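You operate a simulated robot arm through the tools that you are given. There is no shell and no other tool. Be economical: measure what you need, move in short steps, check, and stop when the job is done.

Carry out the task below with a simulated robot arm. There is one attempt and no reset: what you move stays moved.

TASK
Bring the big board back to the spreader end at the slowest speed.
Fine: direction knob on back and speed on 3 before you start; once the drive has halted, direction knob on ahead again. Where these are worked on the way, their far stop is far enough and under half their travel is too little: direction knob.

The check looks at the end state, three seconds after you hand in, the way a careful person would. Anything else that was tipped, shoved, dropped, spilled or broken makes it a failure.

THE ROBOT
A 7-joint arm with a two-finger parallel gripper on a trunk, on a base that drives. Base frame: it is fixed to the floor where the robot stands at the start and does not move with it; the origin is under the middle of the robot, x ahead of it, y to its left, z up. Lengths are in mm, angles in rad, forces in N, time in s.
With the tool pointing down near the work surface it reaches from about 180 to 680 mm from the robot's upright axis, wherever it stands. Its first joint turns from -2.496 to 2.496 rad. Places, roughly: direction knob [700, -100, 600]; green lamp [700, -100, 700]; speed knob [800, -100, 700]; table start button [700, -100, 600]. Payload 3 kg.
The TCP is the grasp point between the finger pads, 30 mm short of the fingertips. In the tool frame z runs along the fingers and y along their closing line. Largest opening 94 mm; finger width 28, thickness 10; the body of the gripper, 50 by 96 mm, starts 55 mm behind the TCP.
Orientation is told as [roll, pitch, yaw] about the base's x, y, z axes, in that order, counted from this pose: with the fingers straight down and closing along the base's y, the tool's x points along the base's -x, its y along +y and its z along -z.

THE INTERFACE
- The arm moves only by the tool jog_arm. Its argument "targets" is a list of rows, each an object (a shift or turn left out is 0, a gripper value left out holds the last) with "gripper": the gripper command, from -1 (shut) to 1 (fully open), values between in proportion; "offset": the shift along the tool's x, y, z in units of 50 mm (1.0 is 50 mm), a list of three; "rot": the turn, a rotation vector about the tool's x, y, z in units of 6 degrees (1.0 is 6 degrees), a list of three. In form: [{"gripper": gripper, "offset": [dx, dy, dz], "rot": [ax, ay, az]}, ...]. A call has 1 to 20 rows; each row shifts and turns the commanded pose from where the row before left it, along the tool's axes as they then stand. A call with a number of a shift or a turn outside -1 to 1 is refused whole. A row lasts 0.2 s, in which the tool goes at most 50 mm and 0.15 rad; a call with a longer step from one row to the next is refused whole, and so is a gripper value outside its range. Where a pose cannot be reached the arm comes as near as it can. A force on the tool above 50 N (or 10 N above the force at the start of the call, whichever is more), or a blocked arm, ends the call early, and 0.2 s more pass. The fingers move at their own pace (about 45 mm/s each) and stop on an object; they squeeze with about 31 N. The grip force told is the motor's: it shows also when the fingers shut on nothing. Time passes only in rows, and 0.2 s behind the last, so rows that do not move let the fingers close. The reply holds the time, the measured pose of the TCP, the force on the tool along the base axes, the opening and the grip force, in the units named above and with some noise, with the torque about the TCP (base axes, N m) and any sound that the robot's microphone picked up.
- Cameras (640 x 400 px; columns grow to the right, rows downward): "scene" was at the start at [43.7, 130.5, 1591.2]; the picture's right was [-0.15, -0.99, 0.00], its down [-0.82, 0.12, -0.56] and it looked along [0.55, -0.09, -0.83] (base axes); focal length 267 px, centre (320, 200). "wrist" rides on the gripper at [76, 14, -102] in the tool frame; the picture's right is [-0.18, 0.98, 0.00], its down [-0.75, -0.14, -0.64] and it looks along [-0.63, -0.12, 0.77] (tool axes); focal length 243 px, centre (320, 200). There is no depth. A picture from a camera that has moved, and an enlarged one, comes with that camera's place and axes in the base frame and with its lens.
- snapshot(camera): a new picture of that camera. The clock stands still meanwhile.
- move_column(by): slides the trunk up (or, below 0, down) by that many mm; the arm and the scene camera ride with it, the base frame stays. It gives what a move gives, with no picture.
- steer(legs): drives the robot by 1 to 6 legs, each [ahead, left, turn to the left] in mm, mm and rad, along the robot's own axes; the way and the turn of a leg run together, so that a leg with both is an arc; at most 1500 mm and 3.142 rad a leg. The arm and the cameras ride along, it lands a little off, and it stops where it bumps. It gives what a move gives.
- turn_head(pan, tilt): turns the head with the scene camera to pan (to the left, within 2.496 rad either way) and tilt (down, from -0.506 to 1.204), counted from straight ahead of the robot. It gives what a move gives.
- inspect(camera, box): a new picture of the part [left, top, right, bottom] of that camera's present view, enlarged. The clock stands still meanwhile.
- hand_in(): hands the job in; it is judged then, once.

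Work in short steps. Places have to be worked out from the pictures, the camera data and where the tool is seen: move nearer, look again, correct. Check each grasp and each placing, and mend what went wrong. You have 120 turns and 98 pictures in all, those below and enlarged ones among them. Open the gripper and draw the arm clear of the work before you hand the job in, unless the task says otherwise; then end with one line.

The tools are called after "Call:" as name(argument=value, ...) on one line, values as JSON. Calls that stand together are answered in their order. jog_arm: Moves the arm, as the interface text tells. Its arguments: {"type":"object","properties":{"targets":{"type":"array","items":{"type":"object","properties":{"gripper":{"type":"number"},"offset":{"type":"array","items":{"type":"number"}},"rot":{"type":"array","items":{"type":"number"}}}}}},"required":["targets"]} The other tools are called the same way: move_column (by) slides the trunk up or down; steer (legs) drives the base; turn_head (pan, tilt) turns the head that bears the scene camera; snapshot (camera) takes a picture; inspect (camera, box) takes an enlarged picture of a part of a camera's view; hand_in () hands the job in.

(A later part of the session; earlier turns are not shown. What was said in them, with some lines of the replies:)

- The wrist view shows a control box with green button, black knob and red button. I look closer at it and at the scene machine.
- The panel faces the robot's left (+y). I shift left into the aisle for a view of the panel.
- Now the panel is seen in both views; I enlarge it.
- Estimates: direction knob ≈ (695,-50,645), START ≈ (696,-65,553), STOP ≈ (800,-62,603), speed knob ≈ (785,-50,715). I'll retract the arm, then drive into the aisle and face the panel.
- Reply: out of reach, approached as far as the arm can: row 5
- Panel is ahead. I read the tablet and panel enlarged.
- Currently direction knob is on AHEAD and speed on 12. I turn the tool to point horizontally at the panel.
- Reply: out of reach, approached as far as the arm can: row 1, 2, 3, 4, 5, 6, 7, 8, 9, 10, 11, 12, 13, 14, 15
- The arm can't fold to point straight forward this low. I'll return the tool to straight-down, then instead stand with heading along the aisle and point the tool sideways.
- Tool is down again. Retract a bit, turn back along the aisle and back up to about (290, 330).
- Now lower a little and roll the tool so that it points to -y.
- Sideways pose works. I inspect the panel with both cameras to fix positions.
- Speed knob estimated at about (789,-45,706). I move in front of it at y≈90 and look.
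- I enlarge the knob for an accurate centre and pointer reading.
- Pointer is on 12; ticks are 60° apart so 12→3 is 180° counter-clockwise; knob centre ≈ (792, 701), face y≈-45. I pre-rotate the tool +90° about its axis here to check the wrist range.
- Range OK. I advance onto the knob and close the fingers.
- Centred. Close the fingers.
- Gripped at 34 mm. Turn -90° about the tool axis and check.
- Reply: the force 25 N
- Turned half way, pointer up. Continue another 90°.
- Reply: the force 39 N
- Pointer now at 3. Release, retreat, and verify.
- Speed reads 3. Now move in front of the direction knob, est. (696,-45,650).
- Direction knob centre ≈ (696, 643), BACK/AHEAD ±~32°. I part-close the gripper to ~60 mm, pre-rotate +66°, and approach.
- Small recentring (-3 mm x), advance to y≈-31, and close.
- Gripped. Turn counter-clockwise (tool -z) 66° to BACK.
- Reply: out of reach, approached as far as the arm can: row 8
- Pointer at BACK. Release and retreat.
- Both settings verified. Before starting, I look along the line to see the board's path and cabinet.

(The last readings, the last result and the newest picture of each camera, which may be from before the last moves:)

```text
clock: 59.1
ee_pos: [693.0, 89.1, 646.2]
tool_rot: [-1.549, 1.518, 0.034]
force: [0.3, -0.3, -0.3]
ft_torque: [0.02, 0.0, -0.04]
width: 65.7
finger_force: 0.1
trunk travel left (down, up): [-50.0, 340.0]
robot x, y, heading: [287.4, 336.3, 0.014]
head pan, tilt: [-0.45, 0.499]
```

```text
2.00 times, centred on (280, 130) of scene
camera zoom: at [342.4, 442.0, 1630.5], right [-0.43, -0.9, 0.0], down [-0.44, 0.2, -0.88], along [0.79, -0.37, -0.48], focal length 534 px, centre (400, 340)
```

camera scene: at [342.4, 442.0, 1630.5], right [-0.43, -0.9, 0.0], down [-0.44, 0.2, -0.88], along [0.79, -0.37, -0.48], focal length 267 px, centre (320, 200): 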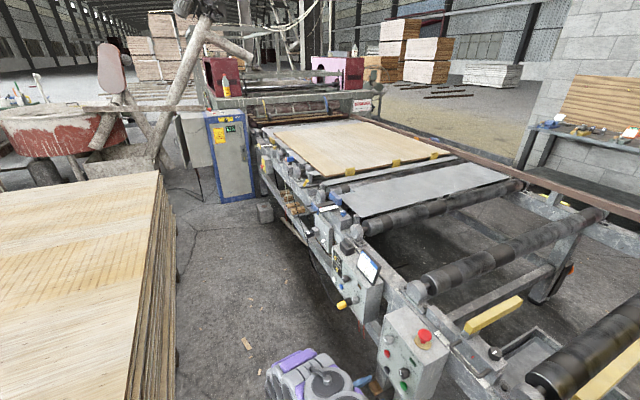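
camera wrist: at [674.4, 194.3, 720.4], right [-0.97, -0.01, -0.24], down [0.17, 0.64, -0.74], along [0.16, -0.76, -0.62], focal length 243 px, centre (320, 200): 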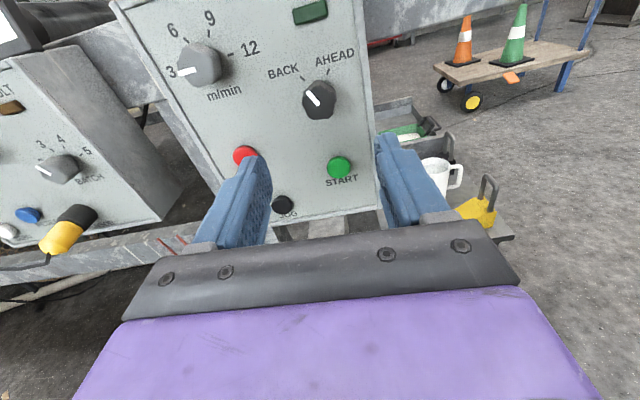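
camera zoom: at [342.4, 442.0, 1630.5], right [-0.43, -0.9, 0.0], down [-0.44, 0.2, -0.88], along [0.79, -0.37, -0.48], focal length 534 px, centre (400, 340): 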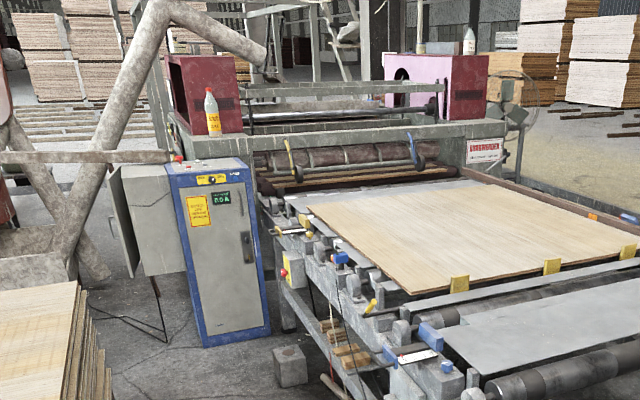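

Spreader is at the far end; path of board is free. Close the gripper and line up with START at (694, 556).

Call:
jog_arm(targets=[{"gripper": -1, "offset": [-0.6, 0, 0]}, {"offset": [-0.6, 0, 0]}, {"offset": [-0.6, 0, 0]}, {}, {"offset": [0, 0, 0.6]}, {"offset": [0, 0, 0.6]}])

Call:
snapshot(camera="wrist")

```text
clock: 60.5
ee_pos: [694.3, 31.4, 644.4]
tool_rot: [-1.509, 1.519, 0.072]
force: [0.2, 0.2, 0.2]
ft_torque: [0.03, 0.03, -0.02]
width: 0.3
finger_force: 31.3
out of reach, approached as far as the arm can: row 1, 2, 3
trunk travel left (down, up): [-50.0, 340.0]
robot x, y, heading: [286.7, 341.0, 0.015]
head pan, tilt: [-0.45, 0.499]
```

```text
58 pictures are left
camera wrist: at [675.1, 134.5, 718.8], right [-0.97, -0.01, -0.24], down [0.17, 0.65, -0.74], along [0.16, -0.76, -0.63], focal length 243 px, centre (320, 200)
```

wrist: 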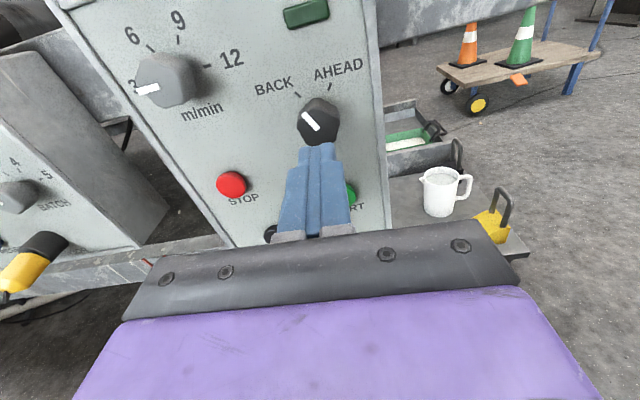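

Joint limit in this roll; I back off, roll +90° and descend.

Call:
jog_arm(targets=[{"offset": [0, 0, -0.8]}, {"rot": [0, 0, 1]}, {"rot": [0, 0, 1]}, {"rot": [0, 0, 1]}, {"rot": [0, 0, 1]}, {"rot": [0, 0, 1]}, {"rot": [0, 0, 1]}, {"rot": [0, 0, 1]}, {"rot": [0, 0, 1]}, {"rot": [0, 0, 1]}, {"rot": [0, 0, 1]}, {"rot": [0, 0, 1]}, {"rot": [0, 0, 1]}, {"rot": [0, 0, 1]}, {"rot": [0, 0, 1]}, {"offset": [0, 0.6, 0]}, {"offset": [0, 0.6, 0]}, {"offset": [0, 0.6, 0]}])

Call:
snapshot(camera="wrist")

```text
clock: 64.3
ee_pos: [693.2, 73.0, 645.3]
tool_rot: [-1.57, 0.05, 0.011]
force: [0.7, 0.9, -0.9]
ft_torque: [0.03, -0.01, 0.02]
width: 0.0
finger_force: 30.9
out of reach, approached as far as the arm can: row 16, 17, 18
trunk travel left (down, up): [-50.0, 340.0]
robot x, y, heading: [288.4, 340.8, 0.007]
head pan, tilt: [-0.45, 0.499]
```

```text
57 pictures are left
camera wrist: at [617.3, 175.5, 633.3], right [0.13, 0.0, -0.99], down [0.75, 0.65, 0.1], along [0.64, -0.76, 0.08], focal length 243 px, centre (320, 200)
```

wrist: 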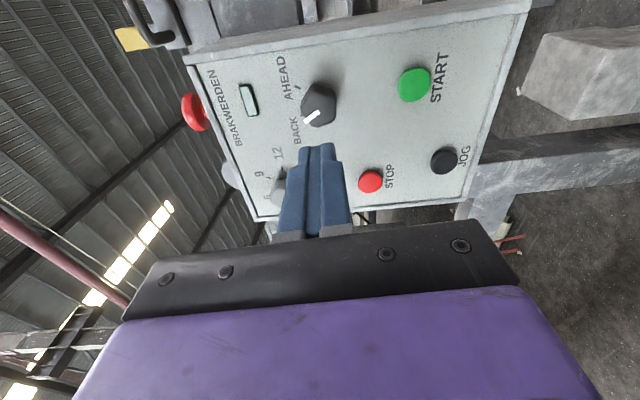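

Low limit reached with a level tool. I tilt the tool 30° downward so the wrist stays higher, then line up with START.

Call:
jog_arm(targets=[{"rot": [-1, 0, 0]}, {"rot": [-1, 0, 0]}, {"rot": [-1, 0, 0]}, {"rot": [-1, 0, 0]}, {"rot": [-1, 0, 0]}, {"offset": [0, 0.19, 0.64]}])

Call:
snapshot(camera="wrist")

```text
clock: 65.7
ee_pos: [693.2, 48.3, 618.5]
tool_rot: [-1.042, 0.053, 0.011]
force: [0.5, -0.9, -0.9]
ft_torque: [-0.01, 0.02, 0.01]
width: 0.2
finger_force: 30.7
trunk travel left (down, up): [-50.0, 340.0]
robot x, y, heading: [291.5, 337.2, 0.005]
head pan, tilt: [-0.45, 0.499]
```

```text
56 pictures are left
camera wrist: at [618.1, 145.4, 661.5], right [0.13, 0.5, -0.86], down [0.77, 0.49, 0.41], along [0.62, -0.72, -0.32], focal length 243 px, centre (320, 200)
```

wrist: 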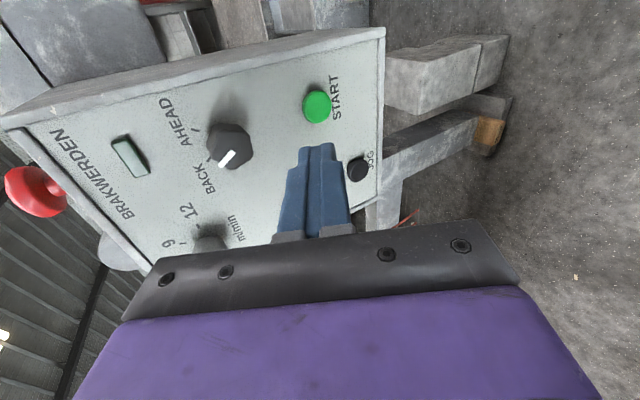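

START ray passes right at the tool axis. Advance to just short of it and look.

Call:
jog_arm(targets=[{"offset": [0, 0, 0.6]}, {"offset": [0, 0, 0.6]}, {"offset": [0, 0, 0.45]}])

Call:
snapshot(camera="wrist")

Call:
snapshot(camera="scene")

```text
clock: 66.5
ee_pos: [690.9, -22.2, 577.8]
tool_rot: [-1.046, 0.053, 0.012]
force: [0.6, -0.2, 0.8]
ft_torque: [0.03, 0.03, 0.02]
width: 0.0
finger_force: 31.3
trunk travel left (down, up): [-50.0, 340.0]
robot x, y, heading: [287.8, 340.0, 0.01]
head pan, tilt: [-0.45, 0.499]
```

```text
55 pictures are left
camera wrist: at [616.9, 74.0, 620.0], right [0.13, 0.5, -0.86], down [0.77, 0.49, 0.41], along [0.62, -0.72, -0.32], focal length 243 px, centre (320, 200)
```

wrist: 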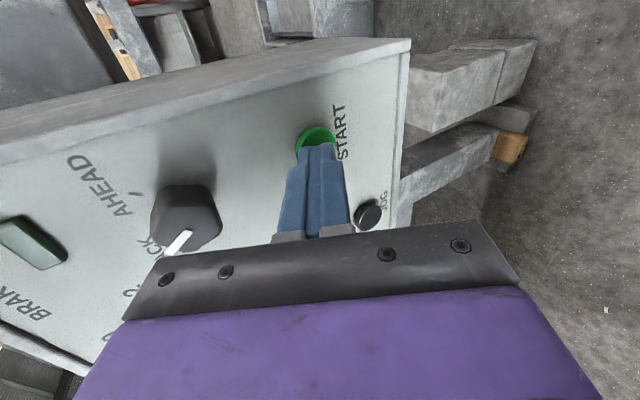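

```text
54 pictures are left
camera scene: at [342.2, 437.9, 1630.8], right [-0.43, -0.91, 0.0], down [-0.44, 0.21, -0.88], along [0.79, -0.37, -0.48], focal length 267 px, centre (320, 200)
```

scene: 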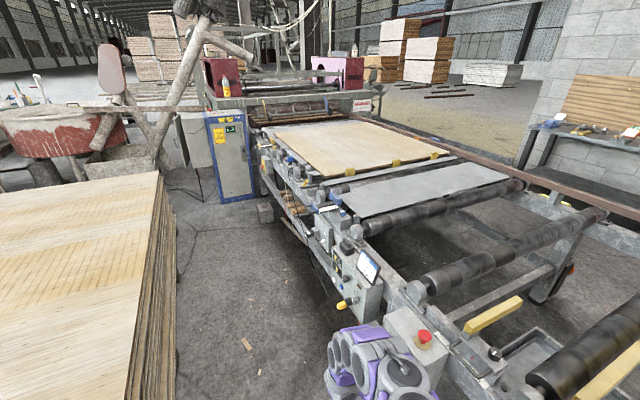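

Just above the button. Press in small steps; then back off as soon as it has clicked.

Call:
jog_arm(targets=[{"offset": [0, 0, 0.1]}, {"offset": [0, 0, 0.1]}, {"offset": [0, 0, 0.08]}, {"offset": [0, 0, 0.06]}, {"offset": [0, 0, 0.06]}, {"offset": [0, 0, 0.06]}])

Call:
inspect(camera="wrist", box=[200, 60, 440, 240])

```text
clock: 67.9
ee_pos: [691.5, -37.8, 569.6]
tool_rot: [-1.047, 0.054, 0.012]
force: [-2.9, 28.8, 16.9]
ft_torque: [-0.35, 0.08, -0.28]
width: 0.0
finger_force: 30.6
trunk travel left (down, up): [-50.0, 340.0]
robot x, y, heading: [289.2, 341.6, 0.013]
head pan, tilt: [-0.45, 0.499]
heard: click
```

```text
2.22 times, centred on (320, 150) of wrist
camera zoom: at [616.3, 58.9, 610.6], right [0.13, 0.49, -0.86], down [0.77, 0.5, 0.4], along [0.62, -0.72, -0.31], focal length 539 px, centre (320, 311)
```

zoom: 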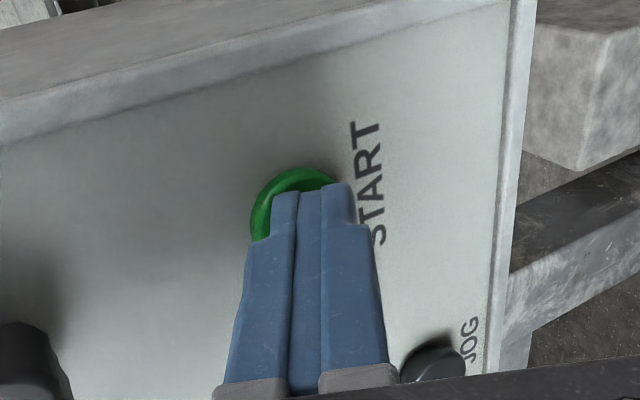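

Click heard. Back off along the tool axis and look at lamp and board.

Call:
jog_arm(targets=[{"offset": [0, 0, -0.5]}, {"offset": [0, 0, -0.6]}, {"offset": [0, 0, -0.6]}, {"offset": [0, 0, -0.6]}])

Call:
snapshot(camera="scene")

Call:
snapshot(camera="wrist")

```text
clock: 68.9
ee_pos: [692.1, 58.5, 625.1]
tool_rot: [-1.047, 0.051, 0.01]
force: [0.0, 0.8, 0.9]
ft_torque: [-0.03, -0.05, -0.01]
width: 0.1
finger_force: 30.5
trunk travel left (down, up): [-50.0, 340.0]
robot x, y, heading: [288.8, 343.4, 0.013]
head pan, tilt: [-0.45, 0.499]
```

```text
52 pictures are left
camera scene: at [342.1, 443.0, 1630.5], right [-0.43, -0.9, 0.0], down [-0.44, 0.2, -0.88], along [0.79, -0.37, -0.48], focal length 267 px, centre (320, 200)
```

scene: 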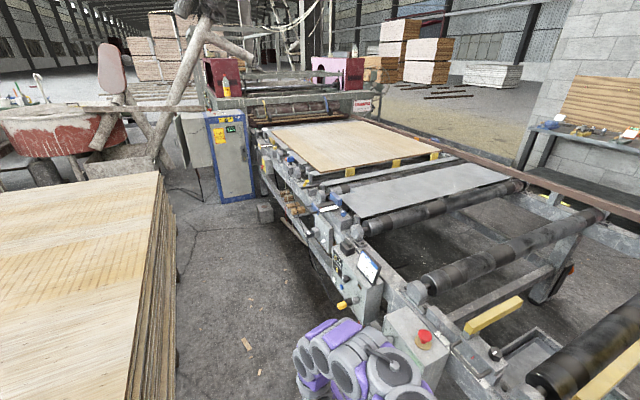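

```text
51 pictures are left
camera wrist: at [618.0, 155.4, 667.0], right [0.14, 0.49, -0.86], down [0.77, 0.49, 0.4], along [0.62, -0.72, -0.31], focal length 243 px, centre (320, 200)
```

wrist: 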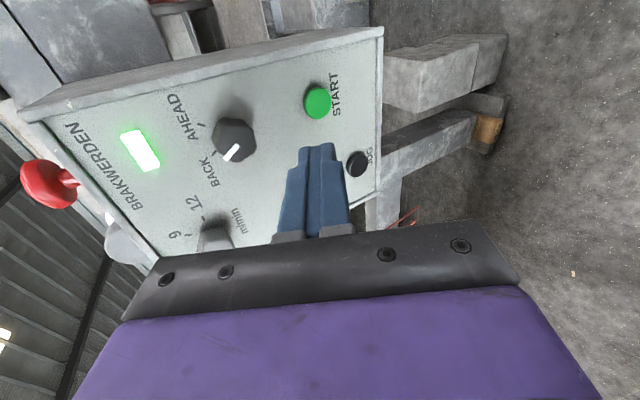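

Lamp lit, board moving towards the spreader. Meanwhile I level the tool and line up with the direction knob, then wait.

Call:
jog_arm(targets=[{"rot": [1, 0, 0], "gripper": 0.3}, {"rot": [1, 0, 0]}, {"rot": [1, 0, 0]}, {"rot": [1, 0, 0]}, {"rot": [1, 0, 0]}, {"offset": [-0.06, -0.2, -0.2]}, {"offset": [0, -0.18, -0.2]}, {}, {}, {}, {}])

Call:
snapshot(camera="scene")

Call:
snapshot(camera="wrist")

```text
clock: 71.3
ee_pos: [696.2, 76.6, 655.3]
tool_rot: [-1.515, 0.051, 0.01]
force: [-0.6, 0.6, 0.2]
ft_torque: [0.03, 0.0, 0.0]
width: 61.4
finger_force: 0.0
out of reach, approached as far as the arm can: row 5
trunk travel left (down, up): [-50.0, 340.0]
robot x, y, heading: [289.3, 341.4, 0.013]
head pan, tilt: [-0.45, 0.499]
```

```text
50 pictures are left
camera scene: at [342.4, 441.6, 1630.6], right [-0.43, -0.9, 0.0], down [-0.44, 0.2, -0.88], along [0.79, -0.37, -0.48], focal length 267 px, centre (320, 200)
```

scene: 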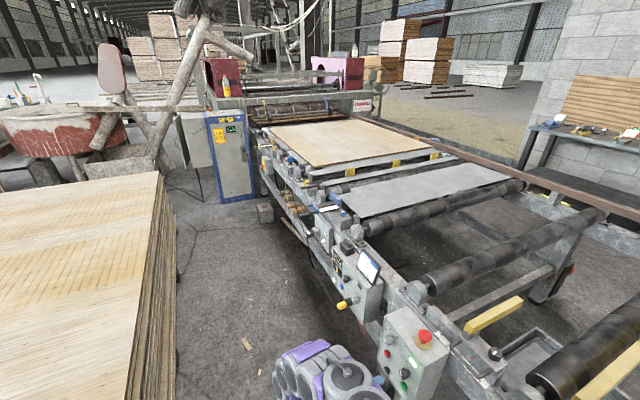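

```text
49 pictures are left
camera wrist: at [618.7, 180.7, 649.2], right [0.13, 0.05, -0.99], down [0.76, 0.64, 0.14], along [0.64, -0.77, 0.04], focal length 243 px, centre (320, 200)
```

wrist: 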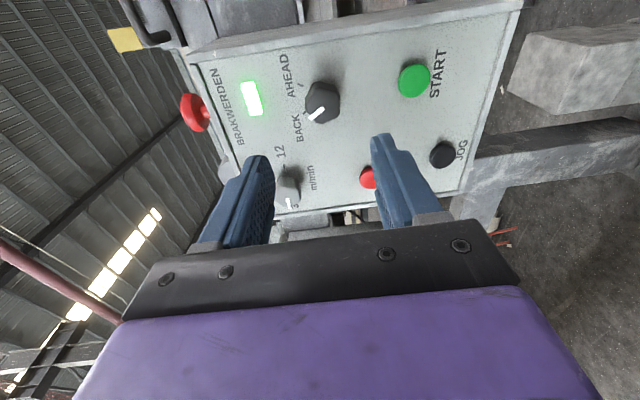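

Still running; lamp on. I look closer at the board's front and wait briefly.

Call:
inspect(camera="scene", box=[220, 90, 460, 220])

Call:
jog_arm(targets=[{}, {}, {}, {}, {}, {}, {}, {}, {}, {}])

Call:
inspect(camera="scene", box=[220, 90, 460, 220])

```text
2.67 times, centred on (340, 155) of scene
camera zoom: at [342.4, 441.6, 1630.6], right [-0.43, -0.9, 0.0], down [-0.44, 0.2, -0.88], along [0.79, -0.37, -0.48], focal length 711 px, centre (267, 320)
```

zoom: 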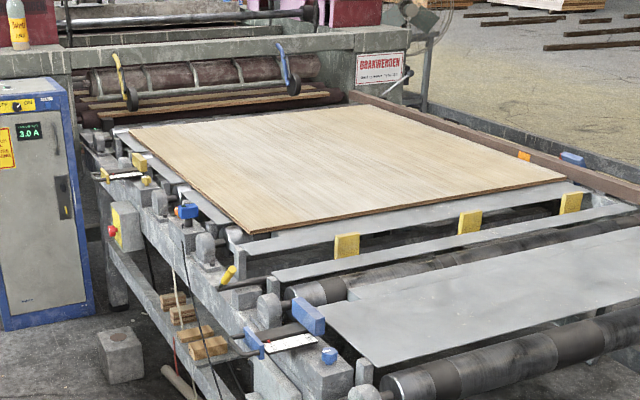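

```text
clock: 73.5
ee_pos: [695.0, 76.0, 654.6]
tool_rot: [-1.516, 0.053, 0.01]
force: [0.7, 0.9, 1.0]
ft_torque: [0.01, 0.0, 0.01]
width: 60.9
finger_force: 0.1
trunk travel left (down, up): [-50.0, 340.0]
robot x, y, heading: [288.7, 338.3, 0.012]
head pan, tilt: [-0.45, 0.499]
```

```text
2.67 times, centred on (340, 155) of scene
camera zoom: at [342.4, 441.6, 1630.6], right [-0.43, -0.9, 0.0], down [-0.44, 0.2, -0.88], along [0.79, -0.37, -0.48], focal length 711 px, centre (267, 320)
```

zoom: 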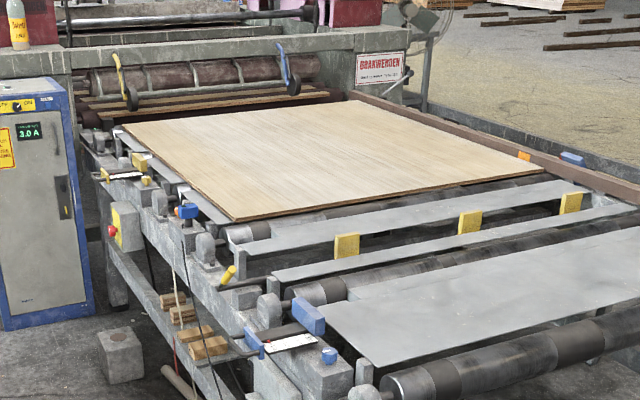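

Moving ~50 mm/s. Wait 2 s more and check.

Call:
jog_arm(targets=[{}, {}, {}, {}, {}, {}, {}, {}, {}, {}])

Call:
inspect(camera="scene", box=[220, 90, 460, 220])

```text
clock: 75.7
ee_pos: [694.6, 77.9, 655.0]
tool_rot: [-1.516, 0.052, 0.01]
force: [-1.0, 0.6, -0.7]
ft_torque: [0.0, 0.0, -0.03]
width: 61.2
finger_force: 0.0
trunk travel left (down, up): [-50.0, 340.0]
robot x, y, heading: [286.5, 341.1, 0.008]
head pan, tilt: [-0.45, 0.499]
```

```text
2.67 times, centred on (340, 155) of scene
camera zoom: at [342.4, 441.6, 1630.6], right [-0.43, -0.9, 0.0], down [-0.44, 0.2, -0.88], along [0.79, -0.37, -0.48], focal length 711 px, centre (267, 320)
```

zoom: 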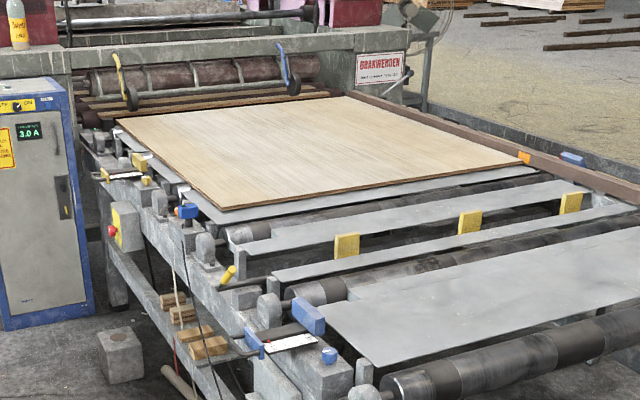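

Still moving with a gap to the spreader. Wait 2 s more.

Call:
jog_arm(targets=[{}, {}, {}, {}, {}, {}, {}, {}, {}, {}])

Call:
inspect(camera="scene", box=[220, 90, 460, 220])

Call:
inspect(camera="wrist", box=[160, 40, 480, 240])

```text
clock: 77.9
ee_pos: [695.5, 76.8, 654.4]
tool_rot: [-1.517, 0.053, 0.011]
force: [-0.4, 0.4, 0.1]
ft_torque: [0.0, -0.01, -0.01]
width: 61.1
finger_force: 0.2
trunk travel left (down, up): [-50.0, 340.0]
robot x, y, heading: [287.6, 343.8, 0.01]
head pan, tilt: [-0.45, 0.499]
```

```text
2.67 times, centred on (340, 155) of scene
camera zoom: at [342.4, 441.6, 1630.6], right [-0.43, -0.9, 0.0], down [-0.44, 0.2, -0.88], along [0.79, -0.37, -0.48], focal length 711 px, centre (267, 320)
```

zoom: 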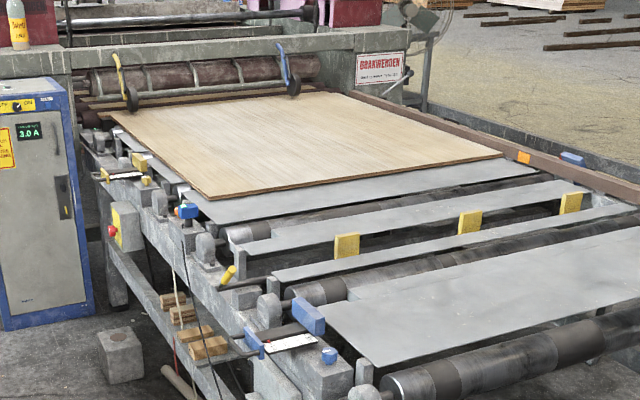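

```text
2.00 times, centred on (320, 140) of wrist
camera zoom: at [618.7, 180.7, 649.2], right [0.13, 0.05, -0.99], down [0.76, 0.64, 0.14], along [0.64, -0.77, 0.04], focal length 485 px, centre (320, 320)
```

zoom: 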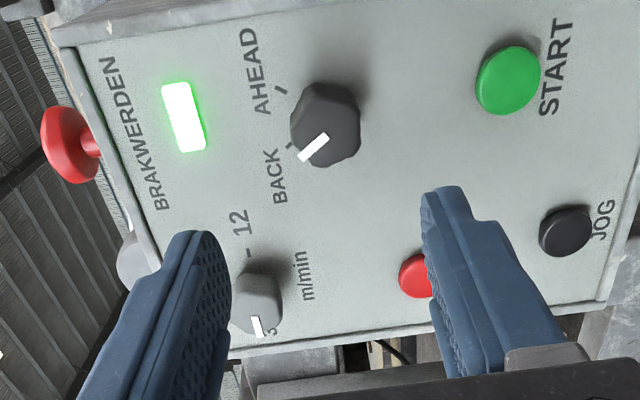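

Board close to the spreader, lamp still lit. Wait in shorter pieces.

Call:
jog_arm(targets=[{}, {}, {}, {}, {}, {}])

Call:
inspect(camera="scene", box=[200, 80, 440, 210])

```text
clock: 79.3
ee_pos: [696.0, 76.2, 655.3]
tool_rot: [-1.516, 0.052, 0.01]
force: [1.5, 0.4, -0.4]
ft_torque: [-0.01, 0.01, -0.03]
width: 61.4
finger_force: 0.0
trunk travel left (down, up): [-50.0, 340.0]
robot x, y, heading: [286.9, 340.0, 0.006]
head pan, tilt: [-0.45, 0.499]
```

```text
2.67 times, centred on (320, 145) of scene
camera zoom: at [342.4, 441.6, 1630.6], right [-0.43, -0.9, 0.0], down [-0.44, 0.2, -0.88], along [0.79, -0.37, -0.48], focal length 711 px, centre (320, 347)
```

zoom: 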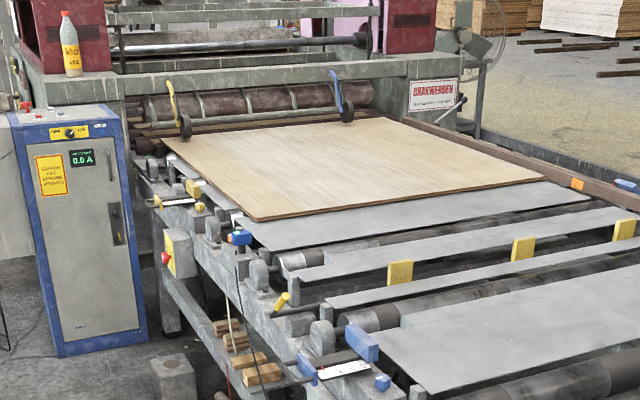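

Line current reads 0.0 A: the drive has halted. Verify lamp with the wrist camera after lining up on the direction knob.

Call:
jog_arm(targets=[{"offset": [0, 0.08, 0.5]}, {"offset": [0, 0, 0.6]}, {"offset": [0, 0, 0.5]}])

Call:
snapshot(camera="wrist")

Call:
inspect(camera="scene", box=[200, 80, 440, 210])

```text
clock: 80.1
ee_pos: [696.3, -3.7, 646.5]
tool_rot: [-1.517, 0.052, 0.011]
force: [0.3, -0.3, 0.3]
ft_torque: [0.03, -0.03, 0.02]
width: 61.2
finger_force: 0.0
trunk travel left (down, up): [-50.0, 340.0]
robot x, y, heading: [287.2, 336.1, 0.01]
head pan, tilt: [-0.45, 0.499]
```

```text
42 pictures are left
camera wrist: at [619.4, 99.7, 640.6], right [0.13, 0.06, -0.99], down [0.76, 0.64, 0.14], along [0.64, -0.77, 0.04], focal length 243 px, centre (320, 200)
```

wrist: 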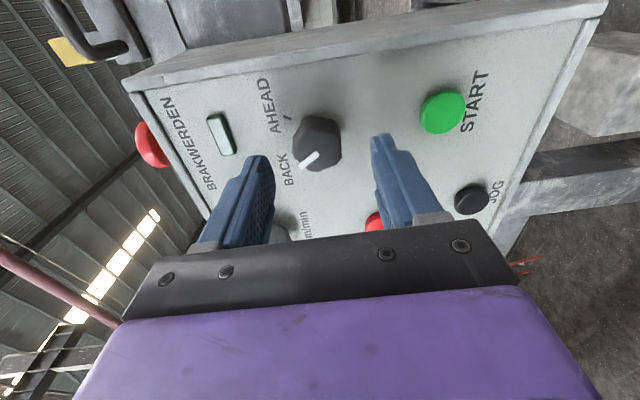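

```text
2.67 times, centred on (320, 145) of scene
camera zoom: at [342.3, 439.2, 1630.7], right [-0.43, -0.91, 0.0], down [-0.44, 0.2, -0.88], along [0.79, -0.37, -0.48], focal length 711 px, centre (320, 347)
```

zoom: 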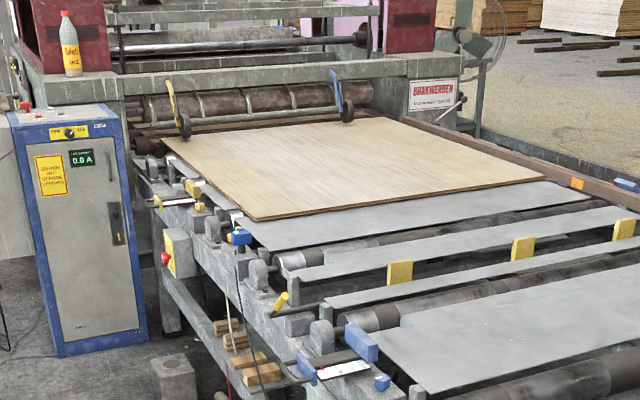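

Lamp off, board still: halted. Advance onto the direction knob and close.

Call:
jog_arm(targets=[{"offset": [0.01, 0.0, 0.25]}, {"offset": [0, 0, 0.3]}, {"gripper": -1}, {"gripper": -1}, {"gripper": -1}, {"gripper": -1}])

```text
clock: 81.5
ee_pos: [696.4, -29.6, 645.5]
tool_rot: [-1.519, 0.05, 0.01]
force: [4.0, -4.9, 10.3]
ft_torque: [-1.11, 0.01, 0.32]
width: 34.1
finger_force: 45.0
trunk travel left (down, up): [-50.0, 340.0]
robot x, y, heading: [289.8, 343.6, 0.009]
head pan, tilt: [-0.45, 0.499]
```

Gripped at 34 mm. Turn clockwise (+tool z) 63° to AHEAD.

Call:
jog_arm(targets=[{"rot": [0, 0, 1]}, {"rot": [0, 0, 1]}, {"rot": [0, 0, 1]}, {"rot": [0, 0, 1]}, {"rot": [0, 0, 1]}, {"rot": [0, 0, 1]}, {"rot": [0, 0, 1]}, {"rot": [0, 0, 1]}, {"rot": [0, 0, 1]}, {"rot": [0, 0, 1]}, {"rot": [0, 0, 0.5]}])

Call:
snapshot(camera="wrist")

```text
clock: 83.9
ee_pos: [696.1, -30.9, 646.3]
tool_rot: [-1.468, -1.048, -0.084]
force: [-1.9, -7.9, 28.3]
ft_torque: [-1.73, -0.03, -0.44]
width: 33.6
finger_force: 45.1
trunk travel left (down, up): [-50.0, 340.0]
robot x, y, heading: [288.2, 343.6, 0.009]
head pan, tilt: [-0.45, 0.499]
```

```text
40 pictures are left
camera wrist: at [670.0, 76.8, 577.6], right [0.94, 0.02, -0.33], down [0.25, 0.61, 0.76], along [0.22, -0.8, 0.57], focal length 243 px, centre (320, 200)
```

wrist: 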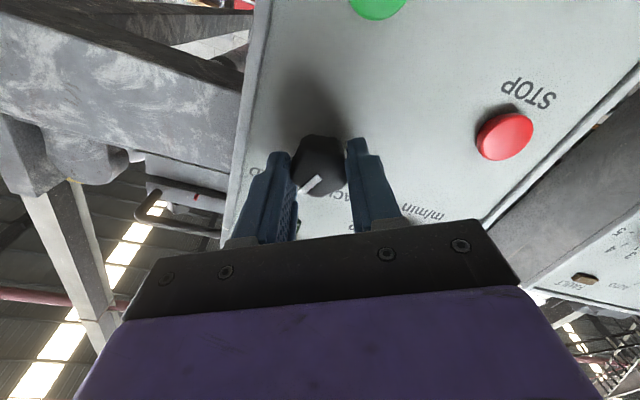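

Release, retreat, and verify the pointer.

Call:
jog_arm(targets=[{"gripper": 0.4}, {"gripper": 0.4}, {"gripper": 0.4}, {"gripper": 0.4}, {"offset": [0, 0, -0.6]}, {"offset": [0, 0, -0.6]}, {"offset": [0, 0, -0.6]}, {"offset": [0, 0, -0.6]}])

Call:
snapshot(camera="wrist")

Call:
inspect(camera="wrist", box=[220, 0, 460, 180])

```text
clock: 85.7
ee_pos: [695.4, 89.8, 652.4]
tool_rot: [-1.464, -1.046, -0.085]
force: [-0.8, -0.4, 0.3]
ft_torque: [0.0, -0.03, 0.0]
width: 65.9
finger_force: 0.0
trunk travel left (down, up): [-50.0, 340.0]
robot x, y, heading: [289.1, 339.9, 0.009]
head pan, tilt: [-0.45, 0.499]
```

```text
39 pictures are left
camera wrist: at [669.1, 198.1, 583.7], right [0.94, 0.02, -0.33], down [0.25, 0.6, 0.76], along [0.22, -0.8, 0.56], focal length 243 px, centre (320, 200)
```

wrist: 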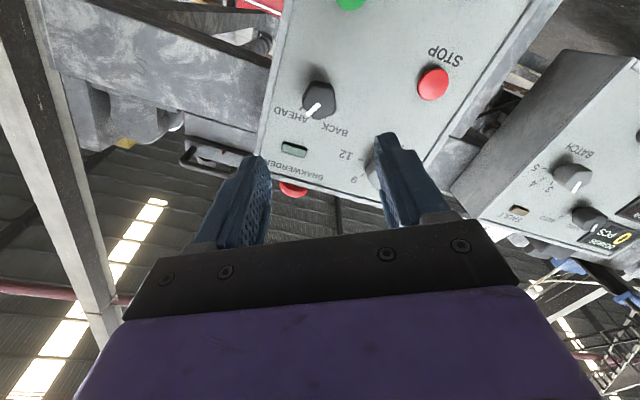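

```text
2.22 times, centred on (340, 90) of wrist
camera zoom: at [669.1, 198.1, 583.7], right [0.94, 0.02, -0.33], down [0.25, 0.6, 0.76], along [0.22, -0.8, 0.56], focal length 539 px, centre (276, 444)
```

zoom: 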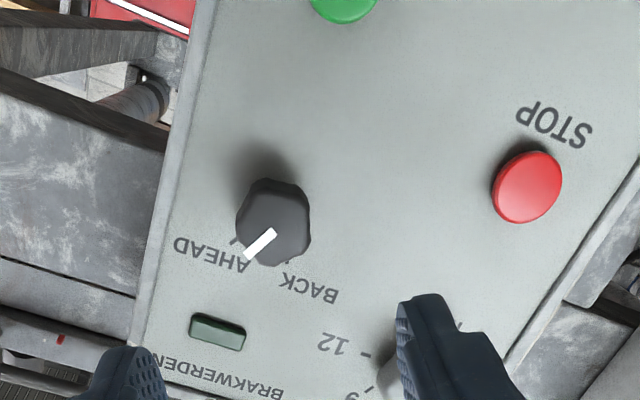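

Pointer on AHEAD. I draw the arm clear, open, and check everything from the scene camera.

Call:
jog_arm(targets=[{"gripper": 1, "offset": [0, 0, -0.8]}, {"offset": [0, 0, -0.8]}, {"offset": [0, 0, -0.8]}, {"offset": [0, 0, -0.8]}])

Call:
turn_head(pan=-0.75, tilt=0.85)

Call:
snapshot(camera="scene")

Call:
inspect(camera="scene", box=[310, 190, 390, 270])

Call:
snapshot(camera="wrist")

```text
clock: 86.7
ee_pos: [694.8, 251.2, 661.8]
tool_rot: [-1.468, -1.045, -0.08]
force: [0.0, 0.8, -0.3]
ft_torque: [0.02, 0.02, -0.05]
width: 94.0
finger_force: 0.1
trunk travel left (down, up): [-50.0, 340.0]
robot x, y, heading: [289.9, 340.6, 0.018]
head pan, tilt: [-0.45, 0.499]
```

```text
clock: 87.5
ee_pos: [694.1, 250.5, 661.3]
tool_rot: [-1.466, -1.046, -0.085]
force: [0.1, 0.2, -0.3]
ft_torque: [-0.02, 0.01, -0.02]
width: 93.8
finger_force: 0.1
trunk travel left (down, up): [-50.0, 340.0]
robot x, y, heading: [285.4, 340.1, 0.008]
head pan, tilt: [-0.75, 0.85]
```

```text
37 pictures are left
camera scene: at [317.7, 429.4, 1600.6], right [-0.67, -0.74, 0.0], down [-0.56, 0.51, -0.66], along [0.49, -0.45, -0.75], focal length 267 px, centre (320, 200)
```

scene: 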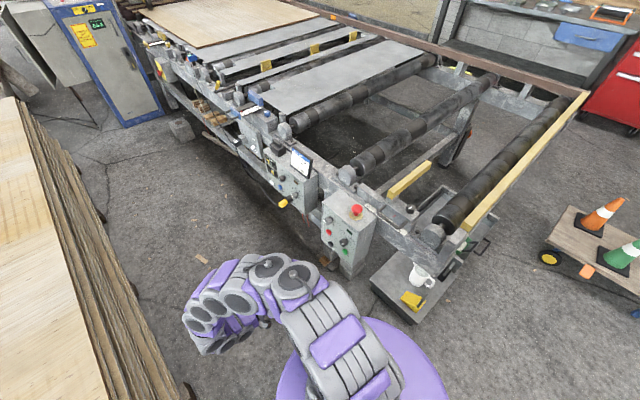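

```text
5.00 times, centred on (350, 230) of scene
camera zoom: at [317.7, 429.4, 1600.6], right [-0.67, -0.74, 0.0], down [-0.56, 0.51, -0.66], along [0.49, -0.45, -0.75], focal length 1334 px, centre (170, 50)
```

zoom: 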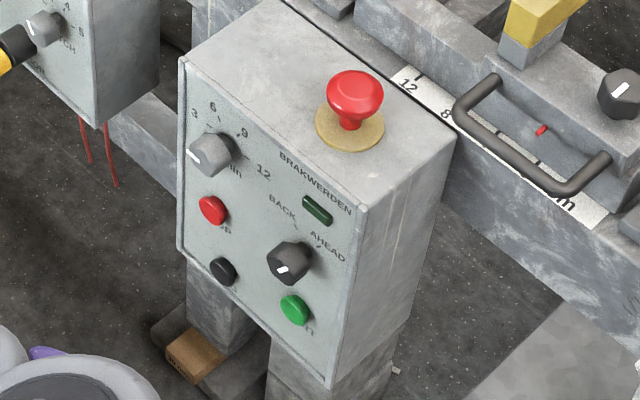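

```text
35 pictures are left
camera wrist: at [668.3, 357.5, 592.0], right [0.94, 0.02, -0.33], down [0.25, 0.61, 0.76], along [0.22, -0.8, 0.56], focal length 243 px, centre (320, 200)
```

wrist: 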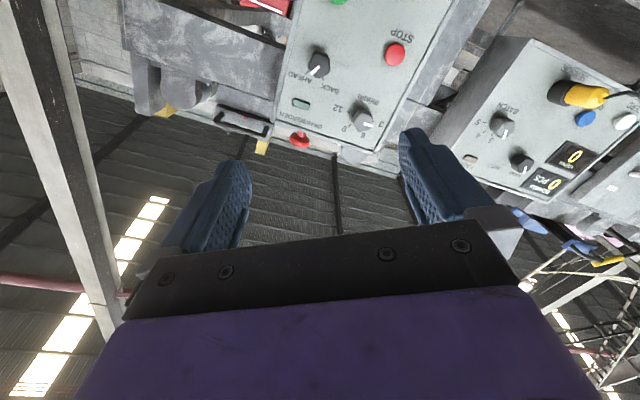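

Direction reads AHEAD, speed 3, lamp off, board at the spreader end, arm clear and gripper open. I hand in.

Call:
hand_in()

```text
The job is handed in.
```

The big board is back at the spreader end, moved at speed 3. The drive has halted, the direction knob is on AHEAD again, the gripper is open and the arm is clear of the work.
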